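You operate a simulated robot arm through the tools that you are given. There is no shell and no other tool.

Carry out the task below with a simulated robot arm. There is one attempt and no reset: what you move stays moved.

TASK
Bend the steel strap to 90 degrees on the strap former.
Fine: stop pin in that hole and strap clamped before bending; arm back, clamp free.

It is judged by the outcome, as a careful person would: the job done as asked, and still so three seconds after it is handed in. It fails if anything else is knocked over, pushed out of place, dropped, spilled or broken.

THE ROBOT
A 6-joint arm with a two-finger parallel gripper, fixed in place. Base frame: the origin is on the floor under the middle of its stand, x ahead of it, y to its left, z up. Units: cm, rad, N and s.
With the tool pointing down near the work surface it reaches from about 22 to 66 cm from the base axis. Its first joint turns from -1.152 to 1.152 rad. Payload 2.9 kg.
The tool frame sits at the grasp point between the pads (the TCP): z along the fingers, y along the line on which they close. The tips reach 3 cm beyond it. Largest opening 11 cm; finger width 2, thickness 1; the body of the gripper, 4.8 by 11.2 cm, starts 5.5 cm behind the TCP.
Orientation is that of the tool frame in the base frame, as a unit quaternion [w, x, y, z]. With the fingers straight down and closing along the base's y, the tool's x points along the base's -x, its y along +y and its z along -z.

THE INTERFACE
- The arm moves only by the tool arm_command. Its argument "motion" is a list of rows, each a list of 7 numbers: the shift along the base's x, y, z in units of 100 mm (1.0 is 100 mm), then the turn, a rotation vector about the base's x, y, z in units of 90 degrees (1.0 is 90 degrees), then the closure, from 0 (fully open) to 1 (shut). In form: [[x, y, z, ax, ay, az, hand], ...]. A call has 1 to 20 rows; each row is the pose to reach, as a shift and turn from the pose commanded when the call began. A call with a number of a shift or a turn outside -1 to 1 is refused whole. A row lasts 0.2 s, in which the tool goes at most 5 cm and 0.15 rad; a call with a longer step from one row to the next is refused whole, and so is a gripper value outside its range. A pose out of reach is approached as far as the arm can. The call stops where the force on the tool passes 60 N (or 10 N more than at its start, if that is more) or the arm is blocked; 0.2 s more then pass. The fingers move at their own pace (about 10.8 cm/s each) and stop on an object; they squeeze with about 28 N. The grip force told is the motor's: it shows also when the fingers shut on nothing. Time passes only in rows, and 0.2 s behind the last, so rows that repeat a pose let the fingers close. The reply holds the time, the measured pose of the TCP, the force on the tool along the base axes, the opening and the grip force, in the units named above and with some noise, with the torque about the TCP (base axes, N m) and any sound that the robot's microphone picked up.
- Cameras (640 x 400 px; columns grow to the right, rows downward): "scene" is fixed at [6.88, 42.32, 140.55]; the picture's right is [-0.84, -0.54, 0.00], its down [-0.20, 0.31, -0.93] and it looks along [0.50, -0.78, -0.36] (base axes); focal length 320 px, centre (320, 200). "wrist" rides on the gripper at [7.2, 1.7, -10.3] in the tool frame; the picture's right is [-0.23, 0.97, 0.00], its down [-0.76, -0.18, -0.62] and it looks along [-0.61, -0.14, 0.78] (tool axes); focal length 222 px, centre (320, 200).
- camera(camera): a new picture of that camera. The clock stands still meanwhile.
- measure_at(camera, pixels): for up to 12 pixels [column, row] of the newest picture of that camera ("zoom" is the newest enlarged one), the place [x, y, z] in the base frame of the surface seen there, good to about 0.2 cm. The clock stands still meanwhile.
- inspect(camera, box): a new picture of the part [left, top, right, bottom] of that camera's present view, enlarged. The clock stands still meanwhile.
- close_job(): hands the job in; it is judged then, once.

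Leave the gripper open and the arm clear of the work at the hand-in unless told otherwise.

The tools are called after "Request:" as name(argument=value, ...) on one line, values as JSON. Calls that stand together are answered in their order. arm_command: Moves the arm, as the interface text tells. Its arguments: {"type":"object","properties":{"motion":{"type":"array"}},"required":["motion"]} The other tools are called the same way: camera (camera) takes a picture; measure_at (camera, pixels) gives the place of the surface under pixels of a picture; inspect (camera, box) takes an enlarged picture of a part of a camera's view; close_job () hands the job in.

At the start:

```text
clock: 0.0
tcp_pos: [38.35, 5.63, 128.79]
tcp_rot: [0.0, 0.001, 1.0, 0.0]
ft_force: [0.0, 0.2, -0.3]
moment: [-0.02, 0.01, 0.01]
opening: 11.01
finger_force: 0.0
```

scene: 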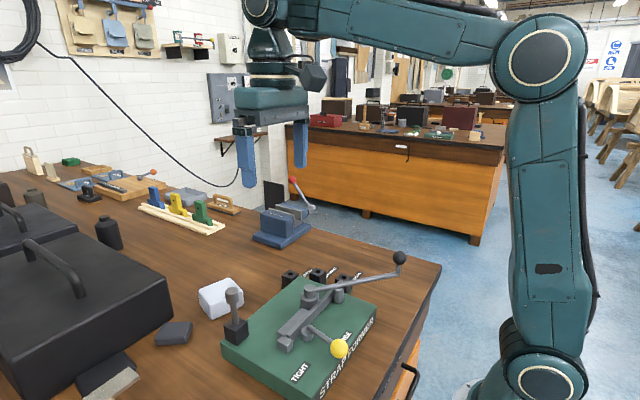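
wrist: 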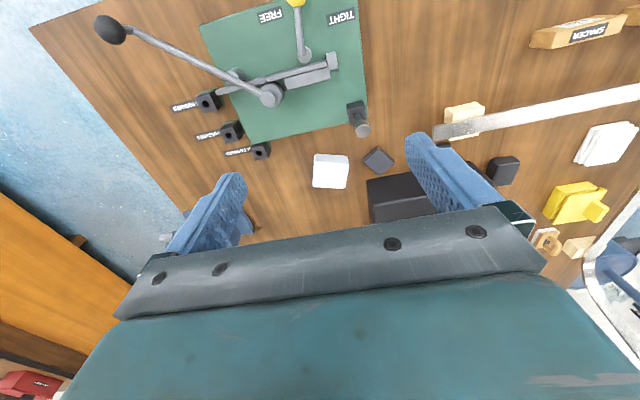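

I see the green strap former with a lever (black ball), a clamp handle (yellow knob, FREE/TIGHT), a pin in a holder at the corner, and labelled black blocks. I'll zoom in with both cameras to read the details.

Request:
inspect(camera="scene", box=[210, 240, 450, 390])

Request:
inspect(camera="wrist", box=[90, 0, 390, 188])

Request:
inspect(camera="wrist", box=[400, 0, 640, 150])

Request:
inspect(camera="scene", box=[0, 140, 320, 340])

```text
2.67 times, centred on (330, 315) of scene
```

zoom: 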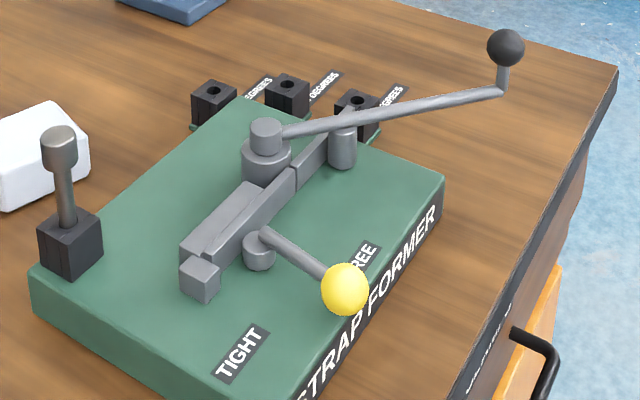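

```text
2.13 times, centred on (240, 94) of wrist
```

zoom: 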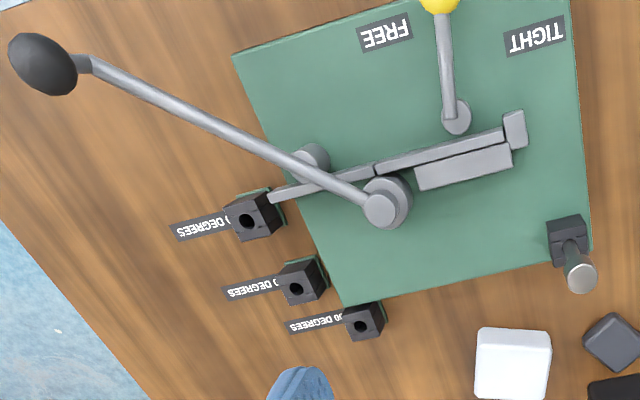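

```text
2.67 times, centred on (520, 75) of wrist
```

zoom: 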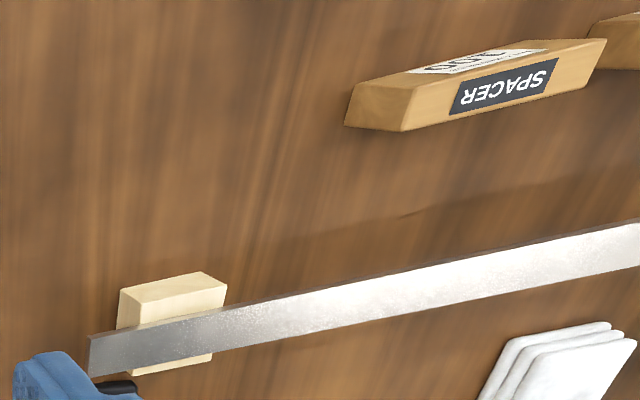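

```text
2.00 times, centred on (160, 240) of scene
```

zoom: 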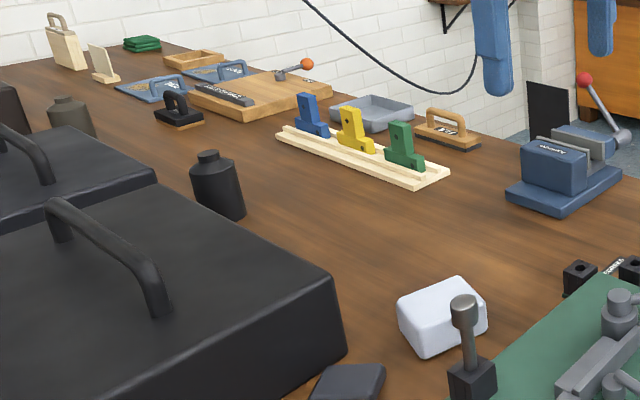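

I want 3D positions of the key parts. I'll measure on a fresh wrist picture: pin knob, holder, hole blocks, lever ball, pivot, clamp knob, labels and the table.

Request:
inspect(camera="wrist", box=[90, 0, 390, 188])

Request:
measure_at(camera="zoom", pixels=[[580, 278], [567, 228], [250, 220], [298, 288], [365, 325], [40, 62], [384, 208], [455, 112], [440, 5], [450, 250], [170, 330], [520, 130]])

Request:
measure_at(camera="wrist", pixels=[[229, 92], [335, 70], [300, 80], [210, 70], [330, 165], [378, 160], [400, 190], [450, 115], [120, 60], [298, 55], [270, 95], [220, 25]])

```text
2.13 times, centred on (240, 94) of wrist
```

zoom: 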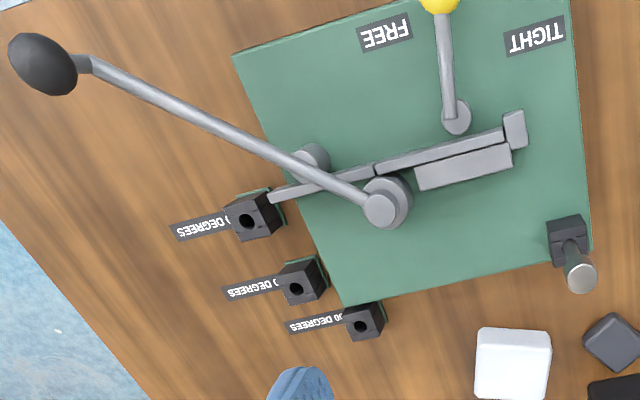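

```text
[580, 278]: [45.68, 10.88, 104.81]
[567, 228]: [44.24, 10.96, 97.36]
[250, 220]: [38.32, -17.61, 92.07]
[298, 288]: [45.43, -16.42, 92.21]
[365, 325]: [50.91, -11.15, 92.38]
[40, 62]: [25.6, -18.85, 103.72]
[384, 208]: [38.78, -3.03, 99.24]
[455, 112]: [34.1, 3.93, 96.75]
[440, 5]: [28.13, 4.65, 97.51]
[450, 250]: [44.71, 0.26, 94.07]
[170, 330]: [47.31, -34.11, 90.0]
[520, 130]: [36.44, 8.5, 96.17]
```

```text
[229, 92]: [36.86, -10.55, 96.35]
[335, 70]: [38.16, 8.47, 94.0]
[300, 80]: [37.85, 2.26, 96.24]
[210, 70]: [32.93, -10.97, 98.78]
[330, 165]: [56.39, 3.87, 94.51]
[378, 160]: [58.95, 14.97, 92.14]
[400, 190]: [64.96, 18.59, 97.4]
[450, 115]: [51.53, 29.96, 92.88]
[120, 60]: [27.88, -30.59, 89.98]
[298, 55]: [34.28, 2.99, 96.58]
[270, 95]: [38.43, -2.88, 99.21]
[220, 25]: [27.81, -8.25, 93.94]
```

The table is at z≈90 and the base plate top is at z≈94. The pin knob is near (45.7, 10.9, 104.8). Numbers on the three hole labels are hidden by their blocks, so I'm moving the arm sideways toward -y, staying high, to read them.

Request:
arm_command(motion=[[0, -0.3, 0, 0, 0, 0, 0], [0, -0.65, 0, 0, 0, 0, 0], [0, -1.0, 0, 0, 0, 0, 0]])

Request:
arm_command(motion=[[0, -0.35, -0.2, 0, 0, 0, 0], [0, -0.7, -0.4, 0, 0, 0, 0], [0, -1.0, -0.6, 0, 0, 0, 0]])

Request:
arm_command(motion=[[0, -0.35, -0.2, 0, 0, 0, 0], [0, -0.7, -0.4, 0, 0, 0, 0], [0, -1.0, -0.6, 0, 0, 0, 0]])

Request:
camera(camera="wrist")

```text
clock: 0.8
tcp_pos: [38.35, -4.44, 128.81]
tcp_rot: [0.001, 0.0, 1.0, 0.001]
ft_force: [0.0, -0.3, 0.6]
moment: [0.01, 0.01, 0.02]
opening: 11.01
finger_force: 0.0
```

```text
clock: 1.6
tcp_pos: [38.6, -14.35, 122.72]
tcp_rot: [0.001, 0.0, 1.0, 0.0]
ft_force: [-0.2, -0.9, 0.3]
moment: [0.03, 0.0, 0.06]
opening: 11.0
finger_force: 0.1
```

```text
clock: 2.4
tcp_pos: [38.44, -24.32, 116.79]
tcp_rot: [0.001, 0.0, 1.0, -0.001]
ft_force: [0.7, 0.4, 0.0]
moment: [-0.01, 0.0, 0.05]
opening: 10.99
finger_force: 0.1
```

```text
taken
```

wrist: 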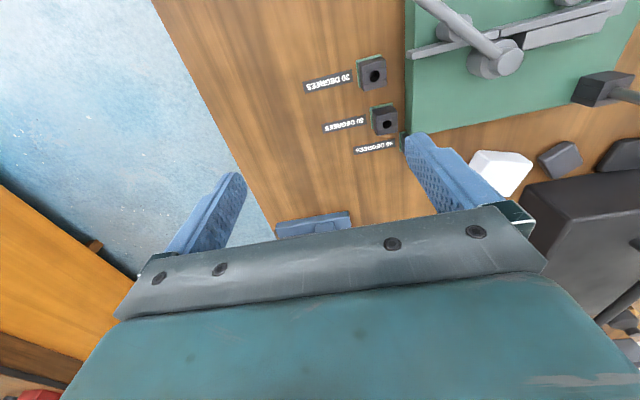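

The three labels are visible now around (330,82), (345,124) and (375,147). I'll enlarge them.

Request:
inspect(camera="wrist", box=[295, 50, 415, 125])

Request:
inspect(camera="wrist", box=[310, 95, 420, 165])

```text
5.33 times, centred on (355, 88) of wrist
```

zoom: 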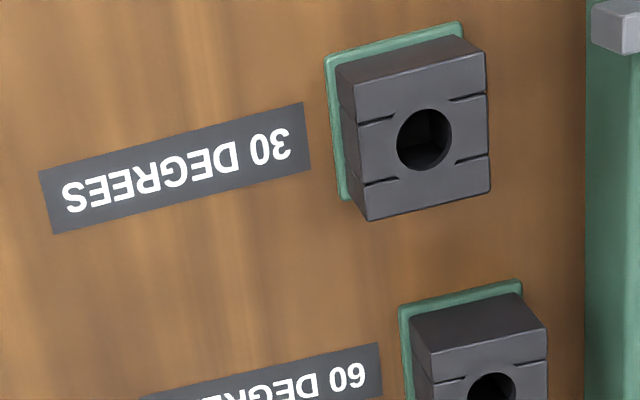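

```text
5.71 times, centred on (365, 130) of wrist
```

zoom: 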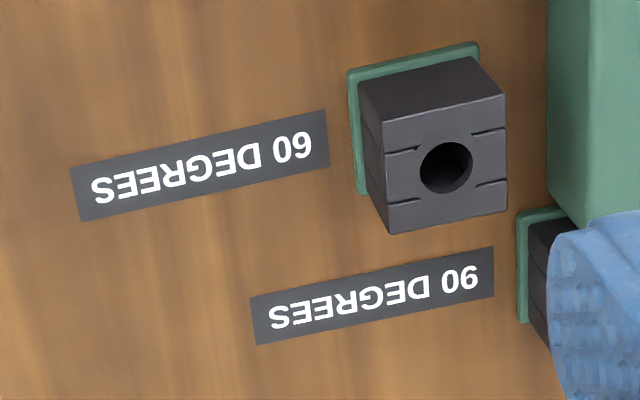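

Labels read 30, 60 and 90 degrees; the 90 hole is the farthest one, near (51, -11). Next I move back over the former for a close look at the pin, strap and clamp.

Request:
arm_command(motion=[[0, 0.35, 0, 0, 0, 0, 0], [-0.1, 0.7, 0, 0, 0, 0, 0], [-0.2, 1.0, 0, 0, 0, 0, 0]])

Request:
arm_command(motion=[[0, 0.35, 0, 0, 0, 0, 0], [-0.1, 0.7, 0, 0, 0, 0, 0], [-0.2, 1.0, 0, 0, 0, 0, 0]])

Request:
arm_command(motion=[[0, 0.3, 0, 0, 0, 0, 0], [-0.1, 0.6, 0, 0, 0, 0, 0], [-0.2, 0.8, 0, 0, 0, 0, 0]])

Request:
camera(camera="wrist")

```text
clock: 3.2
tcp_pos: [36.38, -14.37, 116.81]
tcp_rot: [0.001, 0.001, 1.0, 0.0]
ft_force: [0.4, -0.4, 0.0]
moment: [-0.04, 0.02, -0.06]
opening: 11.01
finger_force: 0.2
```

```text
clock: 4.0
tcp_pos: [34.37, -4.41, 116.92]
tcp_rot: [0.001, 0.001, 1.0, 0.0]
ft_force: [-0.1, 1.1, 0.0]
moment: [0.0, -0.05, 0.04]
opening: 11.02
finger_force: 0.0
```

```text
clock: 4.8
tcp_pos: [32.32, 3.86, 116.81]
tcp_rot: [0.001, 0.0, 1.0, 0.0]
ft_force: [0.5, -0.4, -0.2]
moment: [0.02, 0.0, 0.01]
opening: 11.0
finger_force: 0.1
```

```text
taken
```

wrist: 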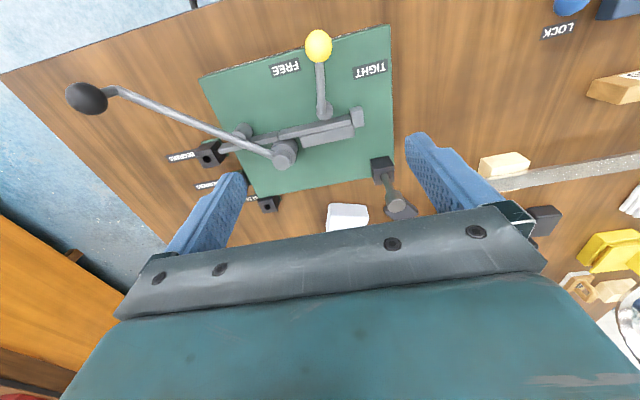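

The former is fully in view. I'll enlarge it and measure the main features.

Request:
inspect(camera="wrist", box=[190, 20, 430, 170])

Request:
inspect(camera="wrist", box=[340, 130, 440, 230])

Request:
measure_at(camera="wrist", pixels=[[318, 45], [323, 75], [324, 110], [285, 66], [369, 68], [283, 154], [86, 98], [268, 205], [208, 155], [397, 204], [382, 162], [245, 130]])

```text
2.67 times, centred on (310, 95) of wrist
```

zoom: 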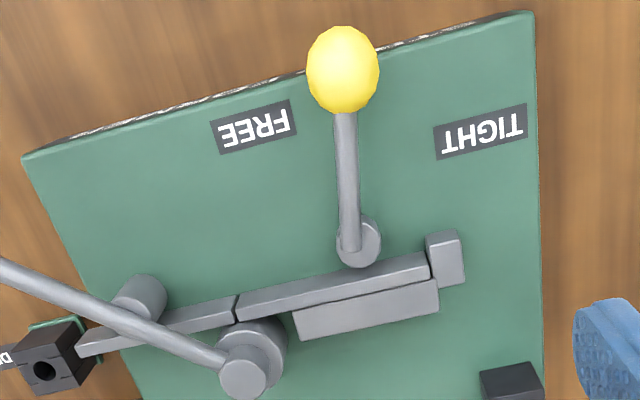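

```text
4.00 times, centred on (390, 180) of wrist
```

zoom: 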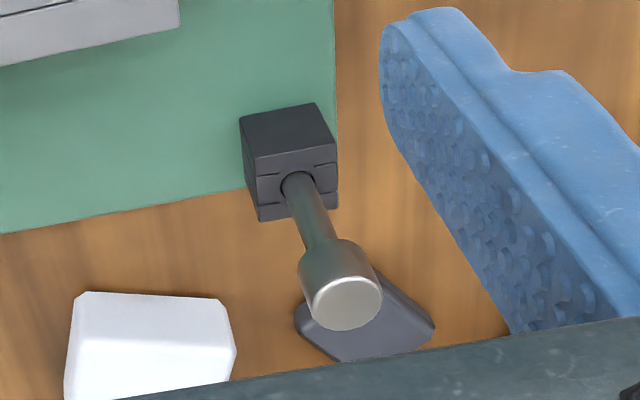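

```text
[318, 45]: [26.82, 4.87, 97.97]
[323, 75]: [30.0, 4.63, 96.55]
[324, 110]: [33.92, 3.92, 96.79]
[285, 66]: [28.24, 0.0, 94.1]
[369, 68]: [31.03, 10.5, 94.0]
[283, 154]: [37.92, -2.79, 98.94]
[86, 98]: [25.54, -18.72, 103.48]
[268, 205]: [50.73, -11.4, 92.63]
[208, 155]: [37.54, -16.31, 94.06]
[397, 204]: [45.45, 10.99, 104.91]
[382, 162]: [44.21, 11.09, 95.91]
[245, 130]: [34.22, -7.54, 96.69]
```

Key positions: pin axis ≈ (45.5, 11.0) with knob top z≈104.9, clamp pivot ≈ (33.9, 4.0), yellow knob ≈ (27.2, 5.0, 96). Before I pick the pin I want an accurate centre for the 90 hole, so I'm moving over that side with the camera.

Request:
arm_command(motion=[[0.3, -0.3, 0, 0, 0, 0, 0], [0.6, -0.6, 0, 0, 0, 0, 0], [0.9, -0.9, 0, 0, 0, 0, 0]])

Request:
arm_command(motion=[[0.25, -0.35, 0, 0, 0, 0, 0], [0.4, -0.7, 0, 0, 0, 0, 0], [0.5, -0.8, 0, 0, 0, 0, 0]])

Request:
camera(camera="wrist")

```text
clock: 5.6
tcp_pos: [41.27, -5.27, 116.91]
tcp_rot: [-0.001, -0.001, 1.0, -0.001]
ft_force: [0.2, -0.6, 0.4]
moment: [-0.04, 0.03, 0.01]
opening: 11.02
finger_force: 0.1
```

```text
clock: 6.4
tcp_pos: [46.49, -13.45, 116.92]
tcp_rot: [0.0, -0.001, 1.0, 0.0]
ft_force: [-0.2, -0.6, -0.2]
moment: [0.0, -0.02, 0.0]
opening: 11.02
finger_force: 0.1
```

```text
taken
```

wrist: 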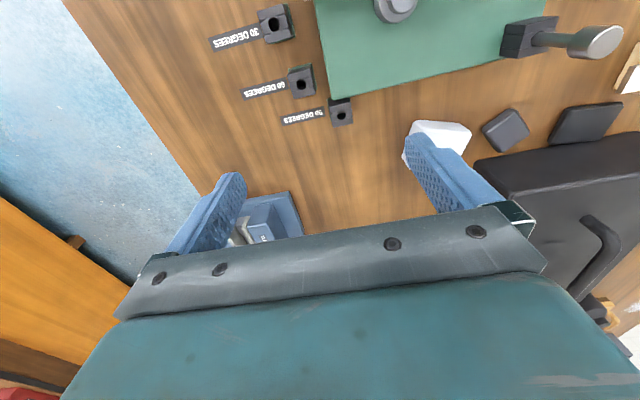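

The 90 block is at about (341,112). I'll enlarge it and measure the rim around the hole.

Request:
inspect(camera="wrist", box=[301, 87, 381, 137])

```text
8.00 times, centred on (341, 112) of wrist
```

zoom: 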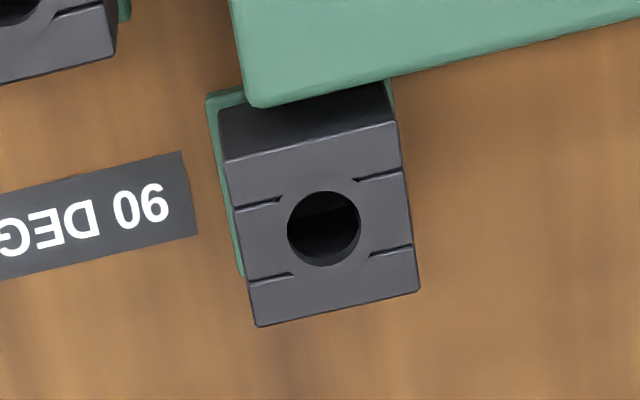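

Request:
measure_at(camera="zoom", pixels=[[276, 235], [376, 218], [320, 178], [330, 282], [240, 175], [390, 140], [405, 280], [262, 312], [324, 229], [300, 112], [225, 100], [500, 200]])

```text
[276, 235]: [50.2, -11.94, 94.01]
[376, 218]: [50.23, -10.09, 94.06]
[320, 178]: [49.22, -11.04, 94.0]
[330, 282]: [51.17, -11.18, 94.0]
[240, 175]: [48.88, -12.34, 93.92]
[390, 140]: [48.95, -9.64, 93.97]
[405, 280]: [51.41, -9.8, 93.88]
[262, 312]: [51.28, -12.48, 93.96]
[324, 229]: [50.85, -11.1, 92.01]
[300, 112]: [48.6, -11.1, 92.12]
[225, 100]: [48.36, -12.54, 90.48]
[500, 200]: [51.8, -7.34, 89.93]
```

The 90 hole centre is (50.2, -11.05) with the block top at z=94.0; hole about 1.35 cm wide. Next I'm moving over the pin to take an equally precise look at its axis.

Request:
arm_command(motion=[[-0.1, 0.33, 0, 0, 0, 0, 0], [-0.2, 0.66, 0, 0, 0, 0, 0], [-0.3, 1.0, 0, 0, 0, 0, 0]])

Request:
arm_command(motion=[[-0.1, 0.33, 0, 0, 0, 0, 0], [-0.15, 0.66, 0, 0, 0, 0, 0], [-0.17, 1.0, 0, 0, 0, 0, 0]])

Request:
arm_command(motion=[[0, 0.2, 0, 0, 0, 0, 0], [0, 0.2, 0, 0, 0, 0, 0]])

Request:
camera(camera="wrist")

Request:
inspect(camera="wrist", box=[280, 50, 408, 130])

```text
clock: 7.2
tcp_pos: [43.46, -3.42, 116.64]
tcp_rot: [0.001, 0.0, 1.0, 0.0]
ft_force: [-0.3, 0.5, 0.2]
moment: [-0.01, 0.02, -0.02]
opening: 11.0
finger_force: 0.1
```

```text
clock: 8.0
tcp_pos: [41.58, 6.75, 116.72]
tcp_rot: [0.002, 0.001, 1.0, 0.0]
ft_force: [0.1, -0.4, -0.5]
moment: [0.0, -0.03, 0.04]
opening: 11.01
finger_force: 0.0
```

```text
clock: 8.6
tcp_pos: [41.64, 8.63, 116.67]
tcp_rot: [0.0, 0.0, 1.0, 0.0]
ft_force: [-0.2, -0.6, 0.4]
moment: [-0.02, 0.01, 0.02]
opening: 11.0
finger_force: 0.1
```

```text
taken
```

wrist: 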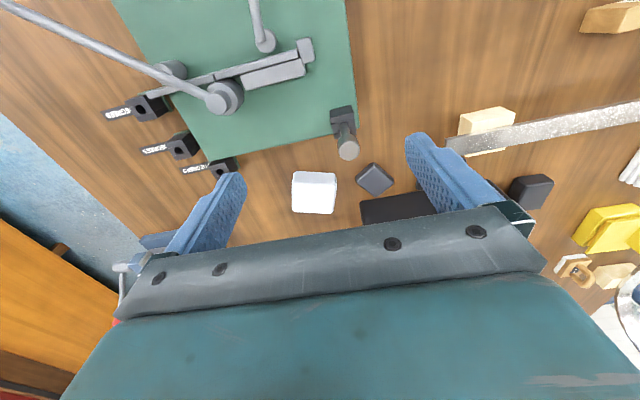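

```text
5.00 times, centred on (344, 90) of wrist
```

zoom: 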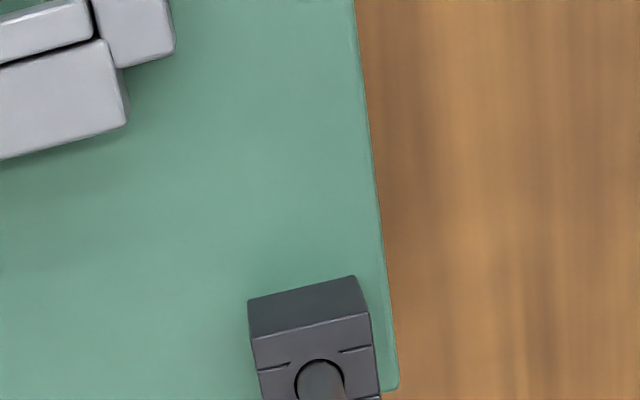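

The pin sits around (345,130). I'll enlarge that area and measure the holder rim and knob.

Request:
inspect(camera="wrist", box=[296, 98, 392, 158])

```text
6.67 times, centred on (344, 128) of wrist
```

zoom: 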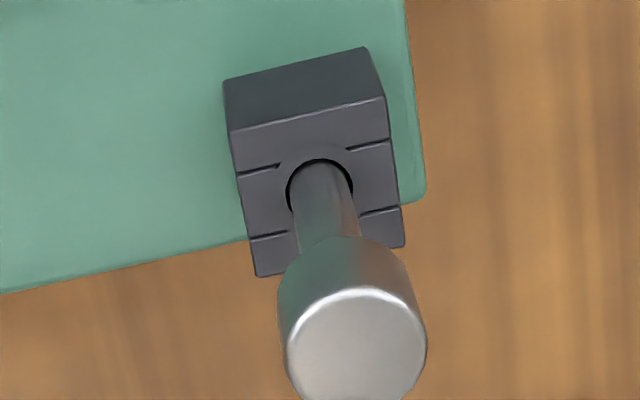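

Request:
measure_at(camera="zoom", pixels=[[238, 138], [380, 105], [398, 235], [260, 268], [278, 195], [366, 180], [355, 350], [295, 350], [415, 345], [350, 300], [330, 220], [345, 265]])

```text
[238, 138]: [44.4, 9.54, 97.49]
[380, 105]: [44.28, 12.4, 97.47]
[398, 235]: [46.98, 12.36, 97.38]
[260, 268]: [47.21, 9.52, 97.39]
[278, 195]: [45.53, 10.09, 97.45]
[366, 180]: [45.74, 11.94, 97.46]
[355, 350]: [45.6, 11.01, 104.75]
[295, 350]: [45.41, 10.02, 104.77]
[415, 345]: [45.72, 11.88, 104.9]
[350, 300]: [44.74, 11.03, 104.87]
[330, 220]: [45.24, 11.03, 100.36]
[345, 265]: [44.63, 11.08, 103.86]
```

Pin axis is (45.65, 10.98) with knob top 104.85, knob ≈2.1 cm wide, shaft ≈1 cm. The needed carry to the hole is (+4.54, -22.03). Now I centre over the pin, open, then descend so the pads flank the knob.

Request:
arm_command(motion=[[0.2, 0.12, -0.1, 0, 0, 0, 0], [0.4, 0.235, -0.3, 0, 0, 0, 0], [0.4, 0.235, -0.6, 0, 0, 0, 0], [0.4, 0.235, -0.9, 0, 0, 0, 0], [0.4, 0.235, -0.95, 0, 0, 0, 0]])

Request:
arm_command(motion=[[0, 0, -0.15, 0, 0, 0, 0], [0, 0, -0.3, 0, 0, 0, 0], [0, 0, -0.38, 0, 0, 0, 0], [0, 0, -0.38, 0, 0, 0, 0]])

Request:
camera(camera="wrist")

Request:
inspect(camera="scene", box=[150, 200, 390, 350])

```text
clock: 9.8
tcp_pos: [45.58, 11.07, 107.22]
tcp_rot: [0.001, 0.0, 1.0, 0.0]
ft_force: [-0.4, 0.4, 0.3]
moment: [-0.02, -0.02, 0.02]
opening: 11.01
finger_force: 0.0
```

```text
clock: 10.8
tcp_pos: [45.73, 11.15, 103.49]
tcp_rot: [0.001, 0.0, 1.0, 0.0]
ft_force: [0.0, -0.4, 0.5]
moment: [-0.01, 0.0, 0.02]
opening: 11.02
finger_force: 0.2
```

```text
taken
```

wrist: 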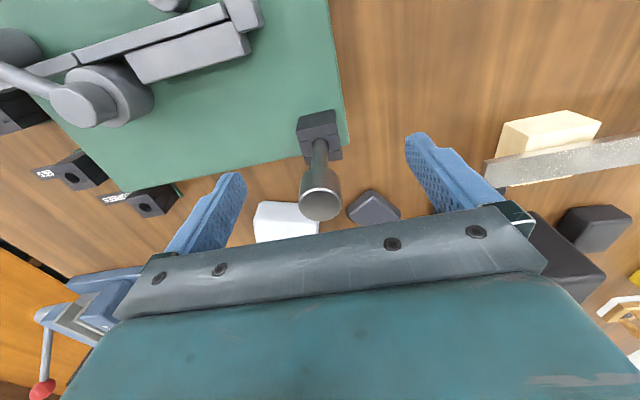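

```text
2.67 times, centred on (270, 275) of scene
```

zoom: 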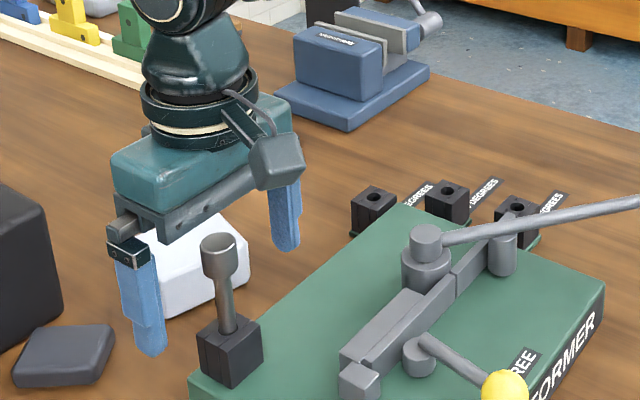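

The knob sits centred between the open pads. I'm closing the gripper on it.

Request:
arm_command(motion=[[0, 0, 0, 0, 0, 0, 0.5], [0, 0, 0, 0, 0, 0, 1], [0, 0, 0, 0, 0, 0, 1], [0, 0, 0, 0, 0, 0, 1], [0, 0, 0, 0, 0, 0, 1]])

Request:
camera(camera="wrist")

```text
clock: 12.0
tcp_pos: [45.68, 10.97, 103.41]
tcp_rot: [-0.001, 0.0, 1.0, 0.0]
ft_force: [-0.6, -0.3, 0.3]
moment: [-0.03, 0.0, 0.0]
opening: 2.29
finger_force: 28.1
```

```text
taken
```

wrist: 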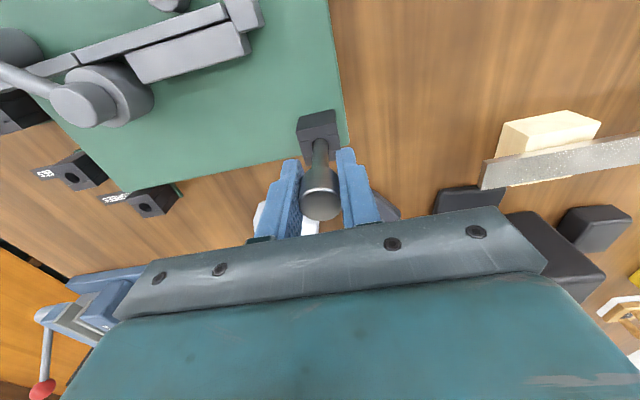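

Grip is on the knob (opening 2.29, 28 N). Now a straight lift of 10 cm.

Request:
arm_command(motion=[[0, 0, 0.08, 0, 0, 0, 1], [0, 0, 0.18, 0, 0, 0, 1], [0, 0, 0.3, 0, 0, 0, 1], [0, 0, 0.45, 0, 0, 0, 1], [0, 0, 0.65, 0, 0, 0, 1], [0, 0, 0.85, 0, 0, 0, 1], [0, 0, 0.85, 0, 0, 0, 1]])

Request:
camera(camera="wrist")

Request:
inspect(camera="scene", box=[150, 160, 390, 310])

```text
clock: 13.6
tcp_pos: [45.77, 11.14, 112.02]
tcp_rot: [0.0, 0.0, 1.0, 0.0]
ft_force: [1.1, -0.1, -0.8]
moment: [0.0, -0.01, 0.02]
opening: 2.3
finger_force: 27.9
```

```text
taken
```

wrist: 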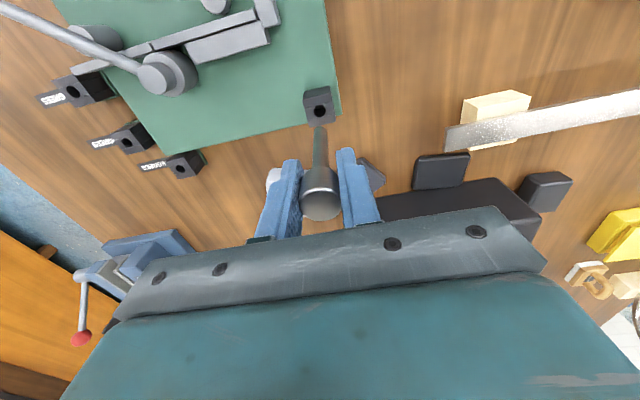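

```text
2.67 times, centred on (270, 235) of scene
```

zoom: 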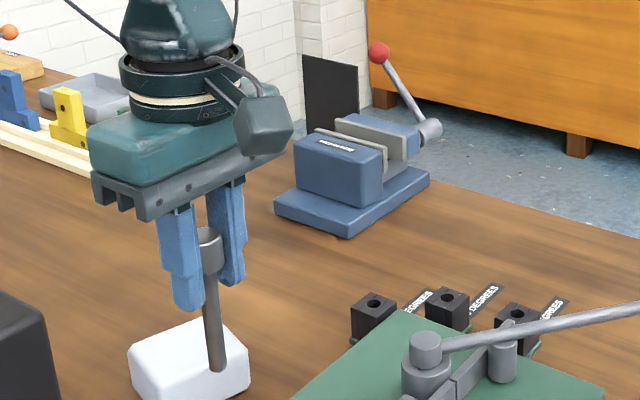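

The pin is out of its holder and upright. I'll check its tip and how it lines up under the tool before carrying it.

Request:
inspect(camera="wrist", box=[256, 100, 384, 180])

Request:
measure_at(camera="wrist", pixels=[[320, 128], [320, 133], [320, 145], [320, 160], [320, 205], [313, 129], [326, 128]])

```text
5.00 times, centred on (320, 140) of wrist
```

zoom: 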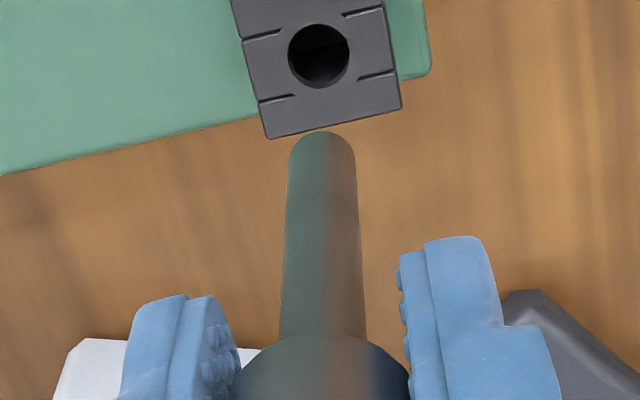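

```text
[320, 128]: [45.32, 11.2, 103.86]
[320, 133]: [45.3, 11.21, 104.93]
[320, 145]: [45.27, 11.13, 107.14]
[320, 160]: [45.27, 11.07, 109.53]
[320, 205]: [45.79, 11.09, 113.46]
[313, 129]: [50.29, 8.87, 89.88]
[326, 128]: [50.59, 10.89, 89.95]
```

The pin hangs straight, tip at z≈103.5, about 8.4 cm below the TCP. I'll carry it at this height to above the 90 hole.

Request:
arm_command(motion=[[0.05, -0.25, 0, 0, 0, 0, 1], [0.1, -0.5, 0, 0, 0, 0, 1], [0.15, -0.75, 0, 0, 0, 0, 1], [0.2, -1.0, 0, 0, 0, 0, 1]])

Request:
arm_command(motion=[[0.05, -0.25, 0, 0, 0, 0, 1], [0.1, -0.5, 0, 0, 0, 0, 1], [0.15, -0.75, 0, 0, 0, 0, 1], [0.2, -1.0, 0, 0, 0, 0, 1]])

Request:
arm_command(motion=[[0.04, -0.15, 0, 0, 0, 0, 1], [0.054, -0.203, 0, 0, 0, 0, 1], [0.054, -0.203, -0.2, 0, 0, 0, 1], [0.054, -0.203, -0.4, 0, 0, 0, 1], [0.054, -0.203, -0.6, 0, 0, 0, 1], [0.054, -0.203, -0.7, 0, 0, 0, 1], [0.054, -0.203, -0.7, 0, 0, 0, 1]])

Request:
inspect(camera="wrist", box=[256, 100, 384, 180])

Request:
inspect(camera="scene", box=[230, 210, 390, 310])

```text
clock: 14.6
tcp_pos: [47.7, 1.04, 111.92]
tcp_rot: [0.0, 0.001, 1.0, 0.0]
ft_force: [0.1, -0.7, -0.2]
moment: [-0.01, 0.0, 0.03]
opening: 2.31
finger_force: 27.5
```

```text
clock: 15.6
tcp_pos: [49.74, -9.15, 112.07]
tcp_rot: [0.001, 0.001, 1.0, 0.0]
ft_force: [0.3, -0.5, -0.9]
moment: [0.04, -0.01, 0.01]
opening: 2.3
finger_force: 27.8
```

```text
clock: 17.2
tcp_pos: [50.15, -11.05, 104.96]
tcp_rot: [0.001, 0.0, 1.0, -0.001]
ft_force: [0.6, 0.1, -0.5]
moment: [-0.03, 0.0, 0.01]
opening: 2.32
finger_force: 28.2
```

```text
5.00 times, centred on (320, 140) of wrist
```

zoom: 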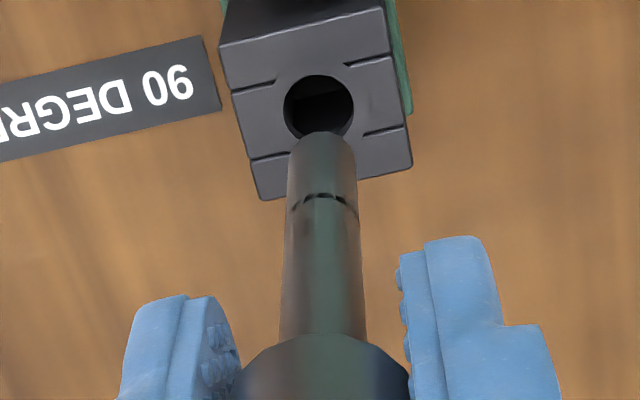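

```text
4.00 times, centred on (310, 260) of scene
```

zoom: 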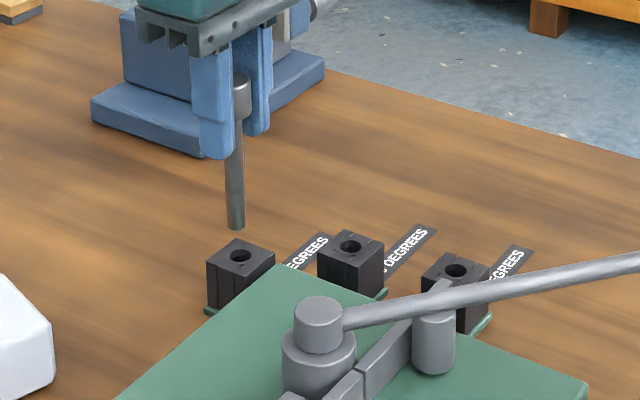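

Pin tip is about 2.5 cm above the hole. Wrist view looks aligned; I'll double check with a tighter zoom from the scene camera.

Request:
inspect(camera="scene", box=[266, 235, 314, 290])

Request:
inspect(camera="wrist", box=[288, 105, 352, 145])

```text
7.27 times, centred on (290, 262) of scene
```

zoom: 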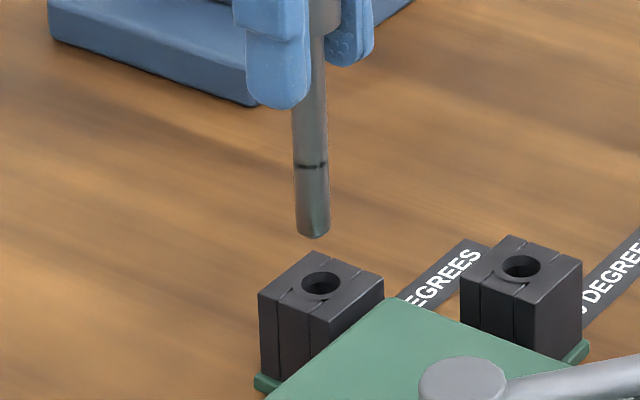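

```text
10.00 times, centred on (320, 125) of wrist
```

zoom: 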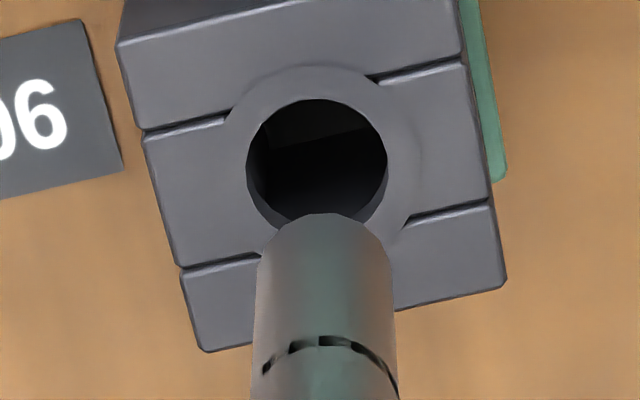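

The views suggest the hole is a bit toward -x from the pin axis. I'll measure several points along the pin and around the block to pin down the correction.

Request:
measure_at(camera="zoom", pixels=[[326, 235], [326, 260], [326, 285], [326, 310], [326, 330], [326, 370], [135, 60], [445, 45], [490, 275], [215, 335], [238, 160], [400, 165]])

Request:
inspect(camera="scene", box=[274, 250, 306, 270])

```text
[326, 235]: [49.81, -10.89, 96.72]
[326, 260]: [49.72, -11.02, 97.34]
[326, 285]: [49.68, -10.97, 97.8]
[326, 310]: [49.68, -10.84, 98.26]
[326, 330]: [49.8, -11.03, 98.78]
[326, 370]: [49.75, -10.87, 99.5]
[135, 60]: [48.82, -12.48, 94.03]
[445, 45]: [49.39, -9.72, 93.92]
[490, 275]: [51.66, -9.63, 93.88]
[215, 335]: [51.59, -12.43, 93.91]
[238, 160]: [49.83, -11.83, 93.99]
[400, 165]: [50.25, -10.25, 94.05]
```

```text
16.00 times, centred on (290, 260) of scene
```

zoom: 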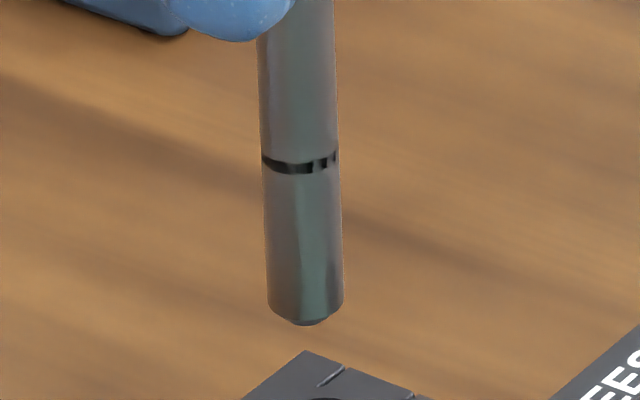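

Axis ≈ (50.25, -11.06) while the hole is ≈ (50.06, -11.08). I'll shift -0.17 in x and -0.05 in y, then lower slowly so the tip just enters the hole.

Request:
arm_command(motion=[[-0.017, -0.005, 0, 0, 0, 0, 1], [-0.017, -0.005, -0.1, 0, 0, 0, 1], [-0.017, -0.005, -0.2, 0, 0, 0, 1], [-0.017, -0.005, -0.25, 0, 0, 0, 1], [-0.017, -0.005, -0.3, 0, 0, 0, 1], [-0.017, -0.005, -0.33, 0, 0, 0, 1]])

Request:
inspect(camera="wrist", box=[288, 105, 352, 145])

Request:
inspect(camera="scene", box=[266, 245, 314, 275])

```text
clock: 18.6
tcp_pos: [50.0, -11.11, 101.63]
tcp_rot: [0.001, 0.0, 1.0, 0.0]
ft_force: [-0.3, 0.6, -1.3]
moment: [-0.01, 0.02, 0.02]
opening: 2.33
finger_force: 28.0
```

```text
10.00 times, centred on (320, 125) of wrist
```

zoom: 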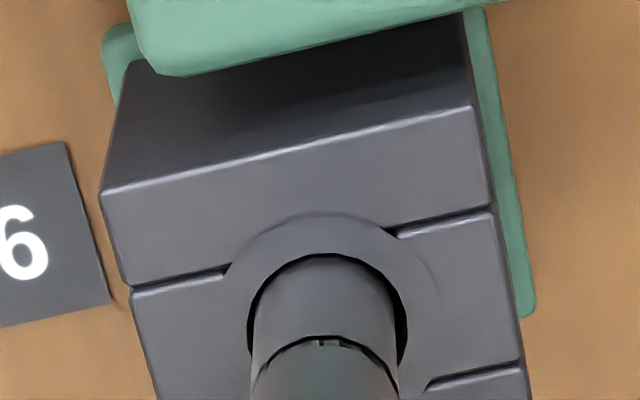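

```text
13.33 times, centred on (290, 260) of scene
```

zoom: 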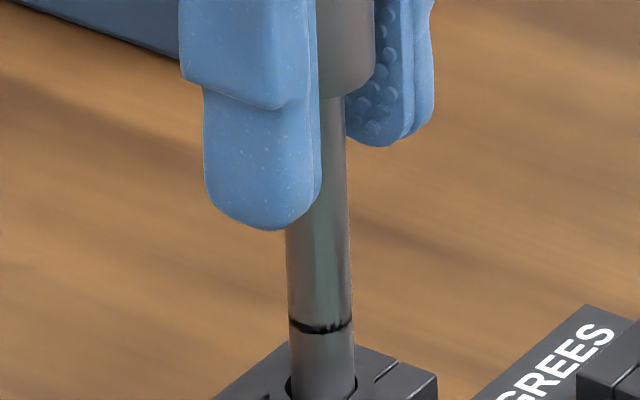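

The tip is inside the hole with free gap all round. A groove ring on the shaft marks the depth. I'll nudge 0.03 cm in +y and lower on slowly.

Request:
arm_command(motion=[[0, 0.003, -0.02, 0, 0, 0, 1], [0, 0.003, -0.05, 0, 0, 0, 1], [0, 0.003, -0.08, 0, 0, 0, 1], [0, 0.003, -0.11, 0, 0, 0, 1], [0, 0.003, -0.13, 0, 0, 0, 1], [0, 0.003, -0.13, 0, 0, 0, 1]])

Request:
inspect(camera="wrist", box=[288, 105, 352, 165])

Request:
inspect(camera="scene", box=[266, 245, 314, 275])

```text
clock: 20.0
tcp_pos: [50.11, -11.03, 100.41]
tcp_rot: [0.001, 0.001, 1.0, 0.0]
ft_force: [-0.2, 0.1, -0.1]
moment: [0.0, 0.01, 0.01]
opening: 2.31
finger_force: 28.0
```

```text
6.67 times, centred on (320, 135) of wrist
```

zoom: 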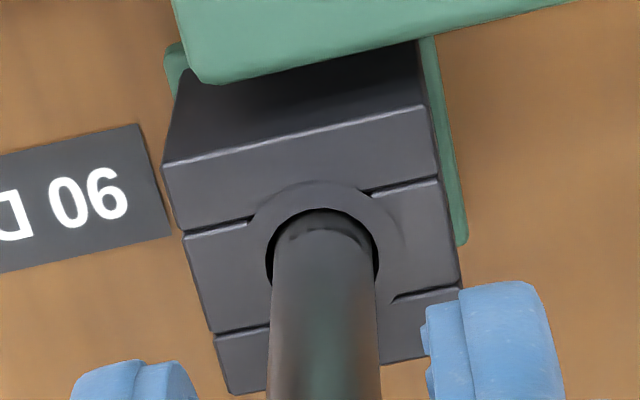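

```text
13.33 times, centred on (290, 260) of scene
```

zoom: 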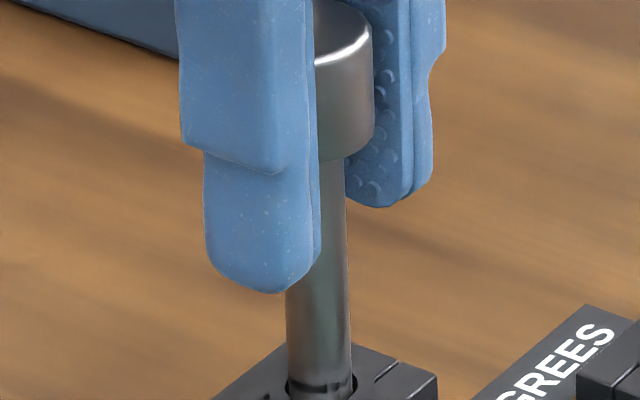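

Nearly down: the ring is just above the block top. I continue a little lower until it bottoms out.

Request:
arm_command(motion=[[0, 0, -0.01, 0, 0, 0, 1], [0, 0, -0.02, 0, 0, 0, 1], [0, 0, -0.03, 0, 0, 0, 1], [0, 0, -0.03, 0, 0, 0, 1]])

Request:
inspect(camera="scene", box=[266, 250, 314, 280])

```text
clock: 21.0
tcp_pos: [50.08, -10.99, 100.08]
tcp_rot: [0.0, 0.0, 1.0, 0.0]
ft_force: [-0.3, -0.1, -0.6]
moment: [0.01, -0.01, -0.01]
opening: 2.29
finger_force: 27.9
```

```text
13.33 times, centred on (290, 265) of scene
```

zoom: 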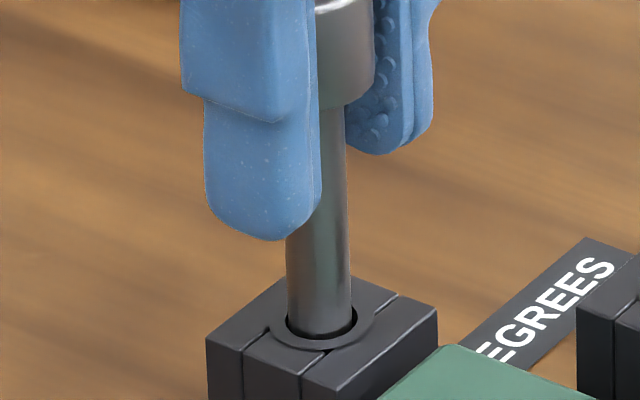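

Ring is below the rim, no contact force yet. A few more small steps down.

Request:
arm_command(motion=[[0, 0, -0.005, 0, 0, 0, 1], [0, 0, -0.01, 0, 0, 0, 1], [0, 0, -0.015, 0, 0, 0, 1], [0, 0, -0.015, 0, 0, 0, 1]])

```text
clock: 22.0
tcp_pos: [50.07, -10.9, 100.11]
tcp_rot: [0.001, 0.0, 1.0, 0.0]
ft_force: [-1.7, 2.4, 11.8]
moment: [0.18, 0.14, 0.0]
opening: 2.31
finger_force: 27.9
```

Upward force of 12 N: the pin is bottomed in the hole. I'm releasing it and rising straight up.

Request:
arm_command(motion=[[0, 0, 0.005, 0, 0, 0, 0.75], [0, 0, 0.005, 0, 0, 0, 0.5], [0, 0, 0.005, 0, 0, 0, 0.5], [0, 0, 0.3, 0, 0, 0, 0.5], [0, 0, 0.6, 0, 0, 0, 0.5], [0, 0, 0.9, 0, 0, 0, 0.5]])

Request:
camera(camera="wrist")

Request:
inspect(camera="scene", box=[210, 200, 450, 350])

```text
clock: 23.4
tcp_pos: [49.95, -11.16, 108.96]
tcp_rot: [0.0, 0.0, 1.0, 0.0]
ft_force: [0.5, -0.4, 0.4]
moment: [-0.03, -0.02, 0.04]
opening: 5.5
finger_force: 0.1
```

```text
taken
```

wrist: 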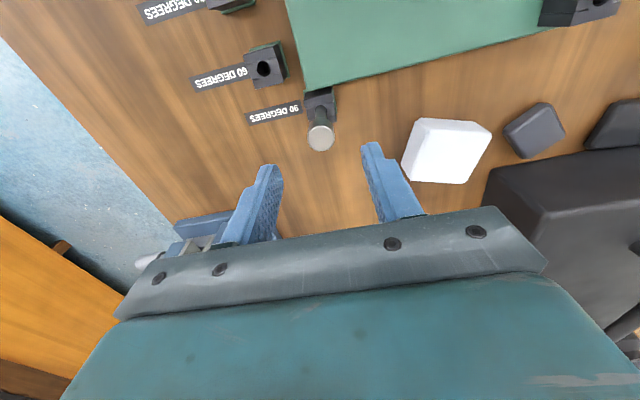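

```text
2.67 times, centred on (330, 275) of scene
```

zoom: 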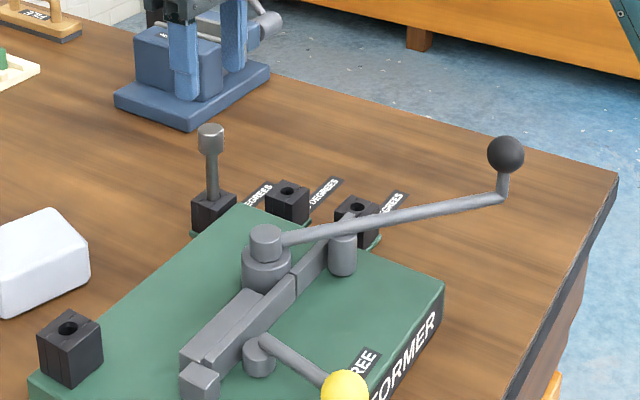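

The pin stands in the 90 hole. Now for the clamp: the handle's yellow knob is at about (27.15, 5.03, 96.3), and TIGHT lies toward +y. I'm moving above the knob.

Request:
arm_command(motion=[[-0.25, 0.18, 0.02, 0, 0, 0, 0.5], [-0.5, 0.36, 0.02, 0, 0, 0, 0.5], [-0.75, 0.54, 0.02, 0, 0, 0, 0.5]])

Request:
arm_command(motion=[[-0.25, 0.18, 0, 0, 0, 0, 0.5], [-0.5, 0.36, 0, 0, 0, 0, 0.5], [-0.75, 0.54, 0, 0, 0, 0, 0.5]])

Request:
arm_command(motion=[[-0.25, 0.18, 0, 0, 0, -0.05, 0.5], [-0.5, 0.36, 0, 0, 0, -0.093, 0.5], [-0.787, 0.53, 0, 0, 0, -0.093, 0.5], [-0.787, 0.53, 0, 0, 0, -0.093, 0.5]])

Request:
camera(camera="wrist")

Request:
inspect(camera="scene", box=[210, 240, 450, 390])

```text
clock: 24.2
tcp_pos: [42.46, -5.61, 109.15]
tcp_rot: [0.001, -0.001, 1.0, 0.0]
ft_force: [-0.6, 0.2, -0.4]
moment: [-0.02, -0.04, 0.0]
opening: 5.47
finger_force: 0.0
```

```text
clock: 25.0
tcp_pos: [35.07, -0.37, 109.09]
tcp_rot: [0.0, -0.001, 1.0, 0.0]
ft_force: [-0.9, 0.6, 0.4]
moment: [0.01, -0.01, -0.02]
opening: 5.48
finger_force: 0.1
```

```text
clock: 26.0
tcp_pos: [27.31, 5.07, 109.09]
tcp_rot: [0.0, 0.073, 0.997, 0.0]
ft_force: [0.1, 0.0, 0.4]
moment: [0.0, -0.05, 0.02]
opening: 5.52
finger_force: 0.1
```

```text
taken
```

wrist: 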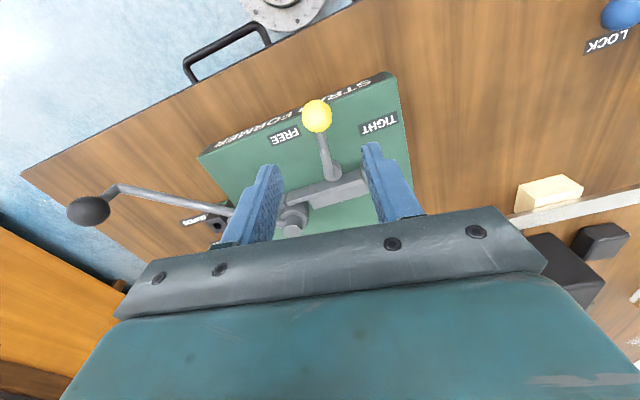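

```text
2.67 times, centred on (330, 315) of scene
```

zoom: 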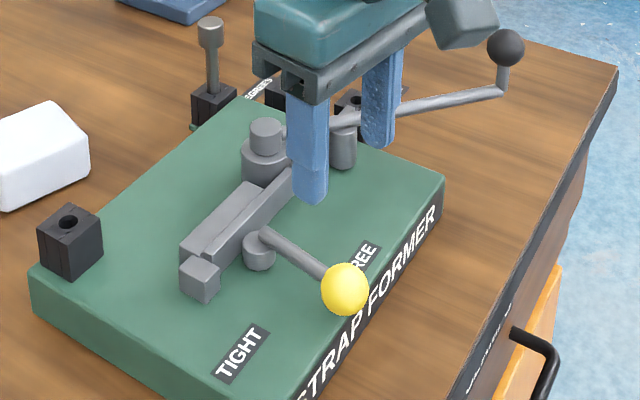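

The fork straddles above the knob. I'll confirm the knob and cam location from this pose before descending.

Request:
measure_at(camera="wrist", pixels=[[317, 115], [310, 115], [324, 115], [317, 108], [325, 150], [330, 168], [333, 178], [285, 136], [378, 125], [88, 210], [318, 125]])

Request:
inspect(camera="wrist", box=[230, 80, 390, 180])

```text
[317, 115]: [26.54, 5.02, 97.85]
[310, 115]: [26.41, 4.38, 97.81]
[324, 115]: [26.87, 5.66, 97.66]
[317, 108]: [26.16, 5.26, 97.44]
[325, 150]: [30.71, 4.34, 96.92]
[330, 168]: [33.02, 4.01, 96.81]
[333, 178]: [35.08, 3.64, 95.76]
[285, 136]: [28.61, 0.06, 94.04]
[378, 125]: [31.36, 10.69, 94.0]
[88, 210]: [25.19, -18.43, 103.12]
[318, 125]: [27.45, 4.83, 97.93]
```

```text
4.00 times, centred on (310, 130) of wrist
```

zoom: 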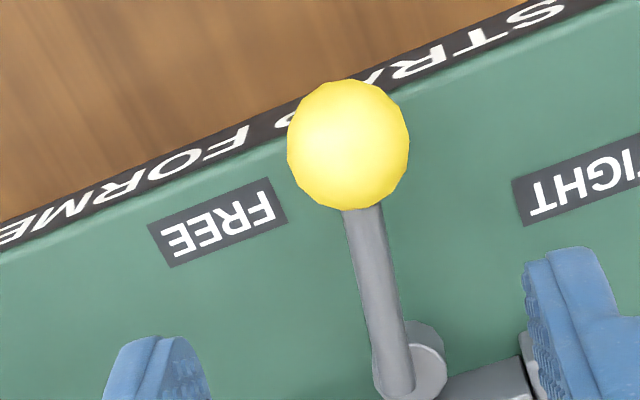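

Knob centre ≈ (27.1, 4.9, 96.4), within the fork. I'm descending around it to TCP z≈97.7 (tips 0.7 cm over the plate), then narrowing the fork.

Request:
arm_command(motion=[[0, 0, -0.3, 0, 0, 0, 0.5], [0, 0, -0.6, 0, 0, 0, 0.5], [0, 0, -0.8, 0, 0, 0, 0.5], [0, 0, -0.95, 0, 0, 0, 0.5]])

Request:
arm_command(motion=[[0, 0, -0.1, 0, 0, 0, 0.5], [0, 0, -0.185, 0, 0, 0, 0.5], [0, 0, -0.185, 0, 0, 0, 0.64], [0, 0, -0.185, 0, 0, 0, 0.64]])

Request:
inspect(camera="scene", box=[250, 280, 410, 380])

Request:
camera(camera="wrist")

```text
clock: 27.0
tcp_pos: [27.15, 4.91, 99.57]
tcp_rot: [0.001, 0.073, 0.997, 0.0]
ft_force: [0.2, 0.4, -0.2]
moment: [0.05, -0.01, 0.0]
opening: 5.51
finger_force: 0.1
```

```text
clock: 28.0
tcp_pos: [27.17, 4.98, 97.77]
tcp_rot: [0.0, 0.073, 0.997, 0.0]
ft_force: [0.9, 0.2, -1.0]
moment: [0.02, -0.03, 0.01]
opening: 3.98
finger_force: 0.2
```

```text
4.00 times, centred on (330, 330) of scene
```

zoom: 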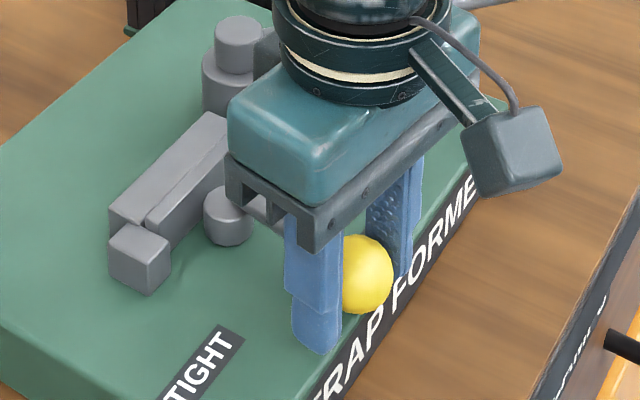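

```text
taken
```

wrist: 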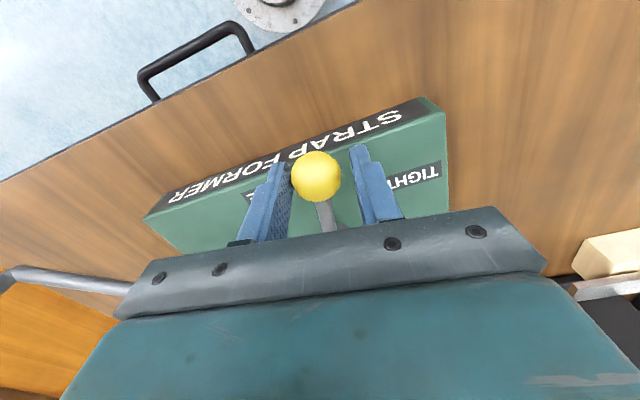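

The knob is inside the fork (opening 4.0). I'll swing it along its arc toward TIGHT, turning the tool along with it, first 30 degrees, watching the force.

Request:
arm_command(motion=[[0.011, 0.058, 0, 0, 0, -0.0556, 0.64], [0.027, 0.115, 0, 0, 0, -0.1111, 0.64], [0.048, 0.17, 0, 0, 0, -0.1667, 0.64], [0.074, 0.222, 0, 0, 0, -0.2222, 0.64], [0.104, 0.273, 0, 0, 0, -0.2778, 0.64], [0.139, 0.321, 0, 0, 0, -0.3333, 0.64]])

Request:
inspect(camera="scene", box=[250, 280, 410, 380])

Request:
camera(camera="wrist")

```text
clock: 29.4
tcp_pos: [28.49, 8.21, 97.79]
tcp_rot: [0.0, 0.33, 0.944, 0.0]
ft_force: [-1.7, -1.7, 0.1]
moment: [-0.03, 0.03, -0.01]
opening: 4.06
finger_force: 1.1
```

```text
4.00 times, centred on (330, 330) of scene
```

zoom: 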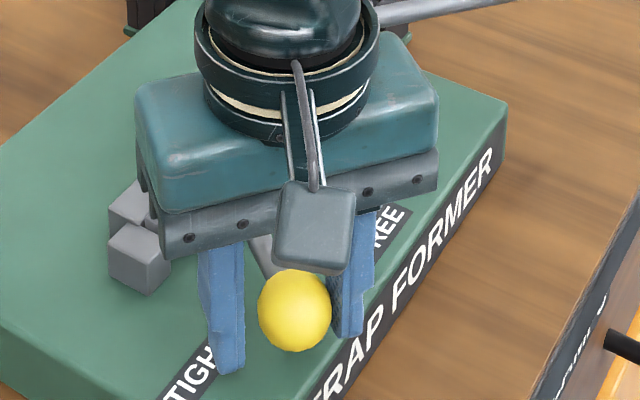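

```text
taken
```

wrist: 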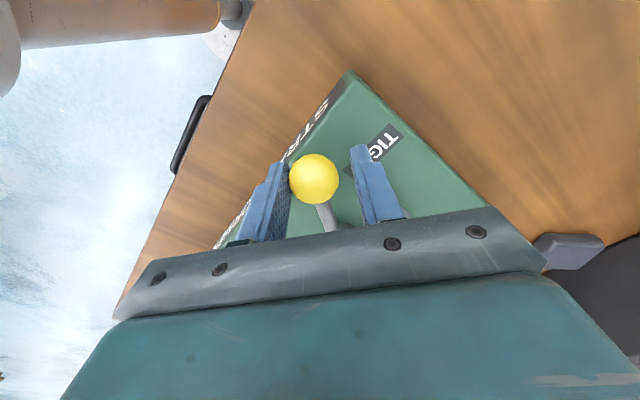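

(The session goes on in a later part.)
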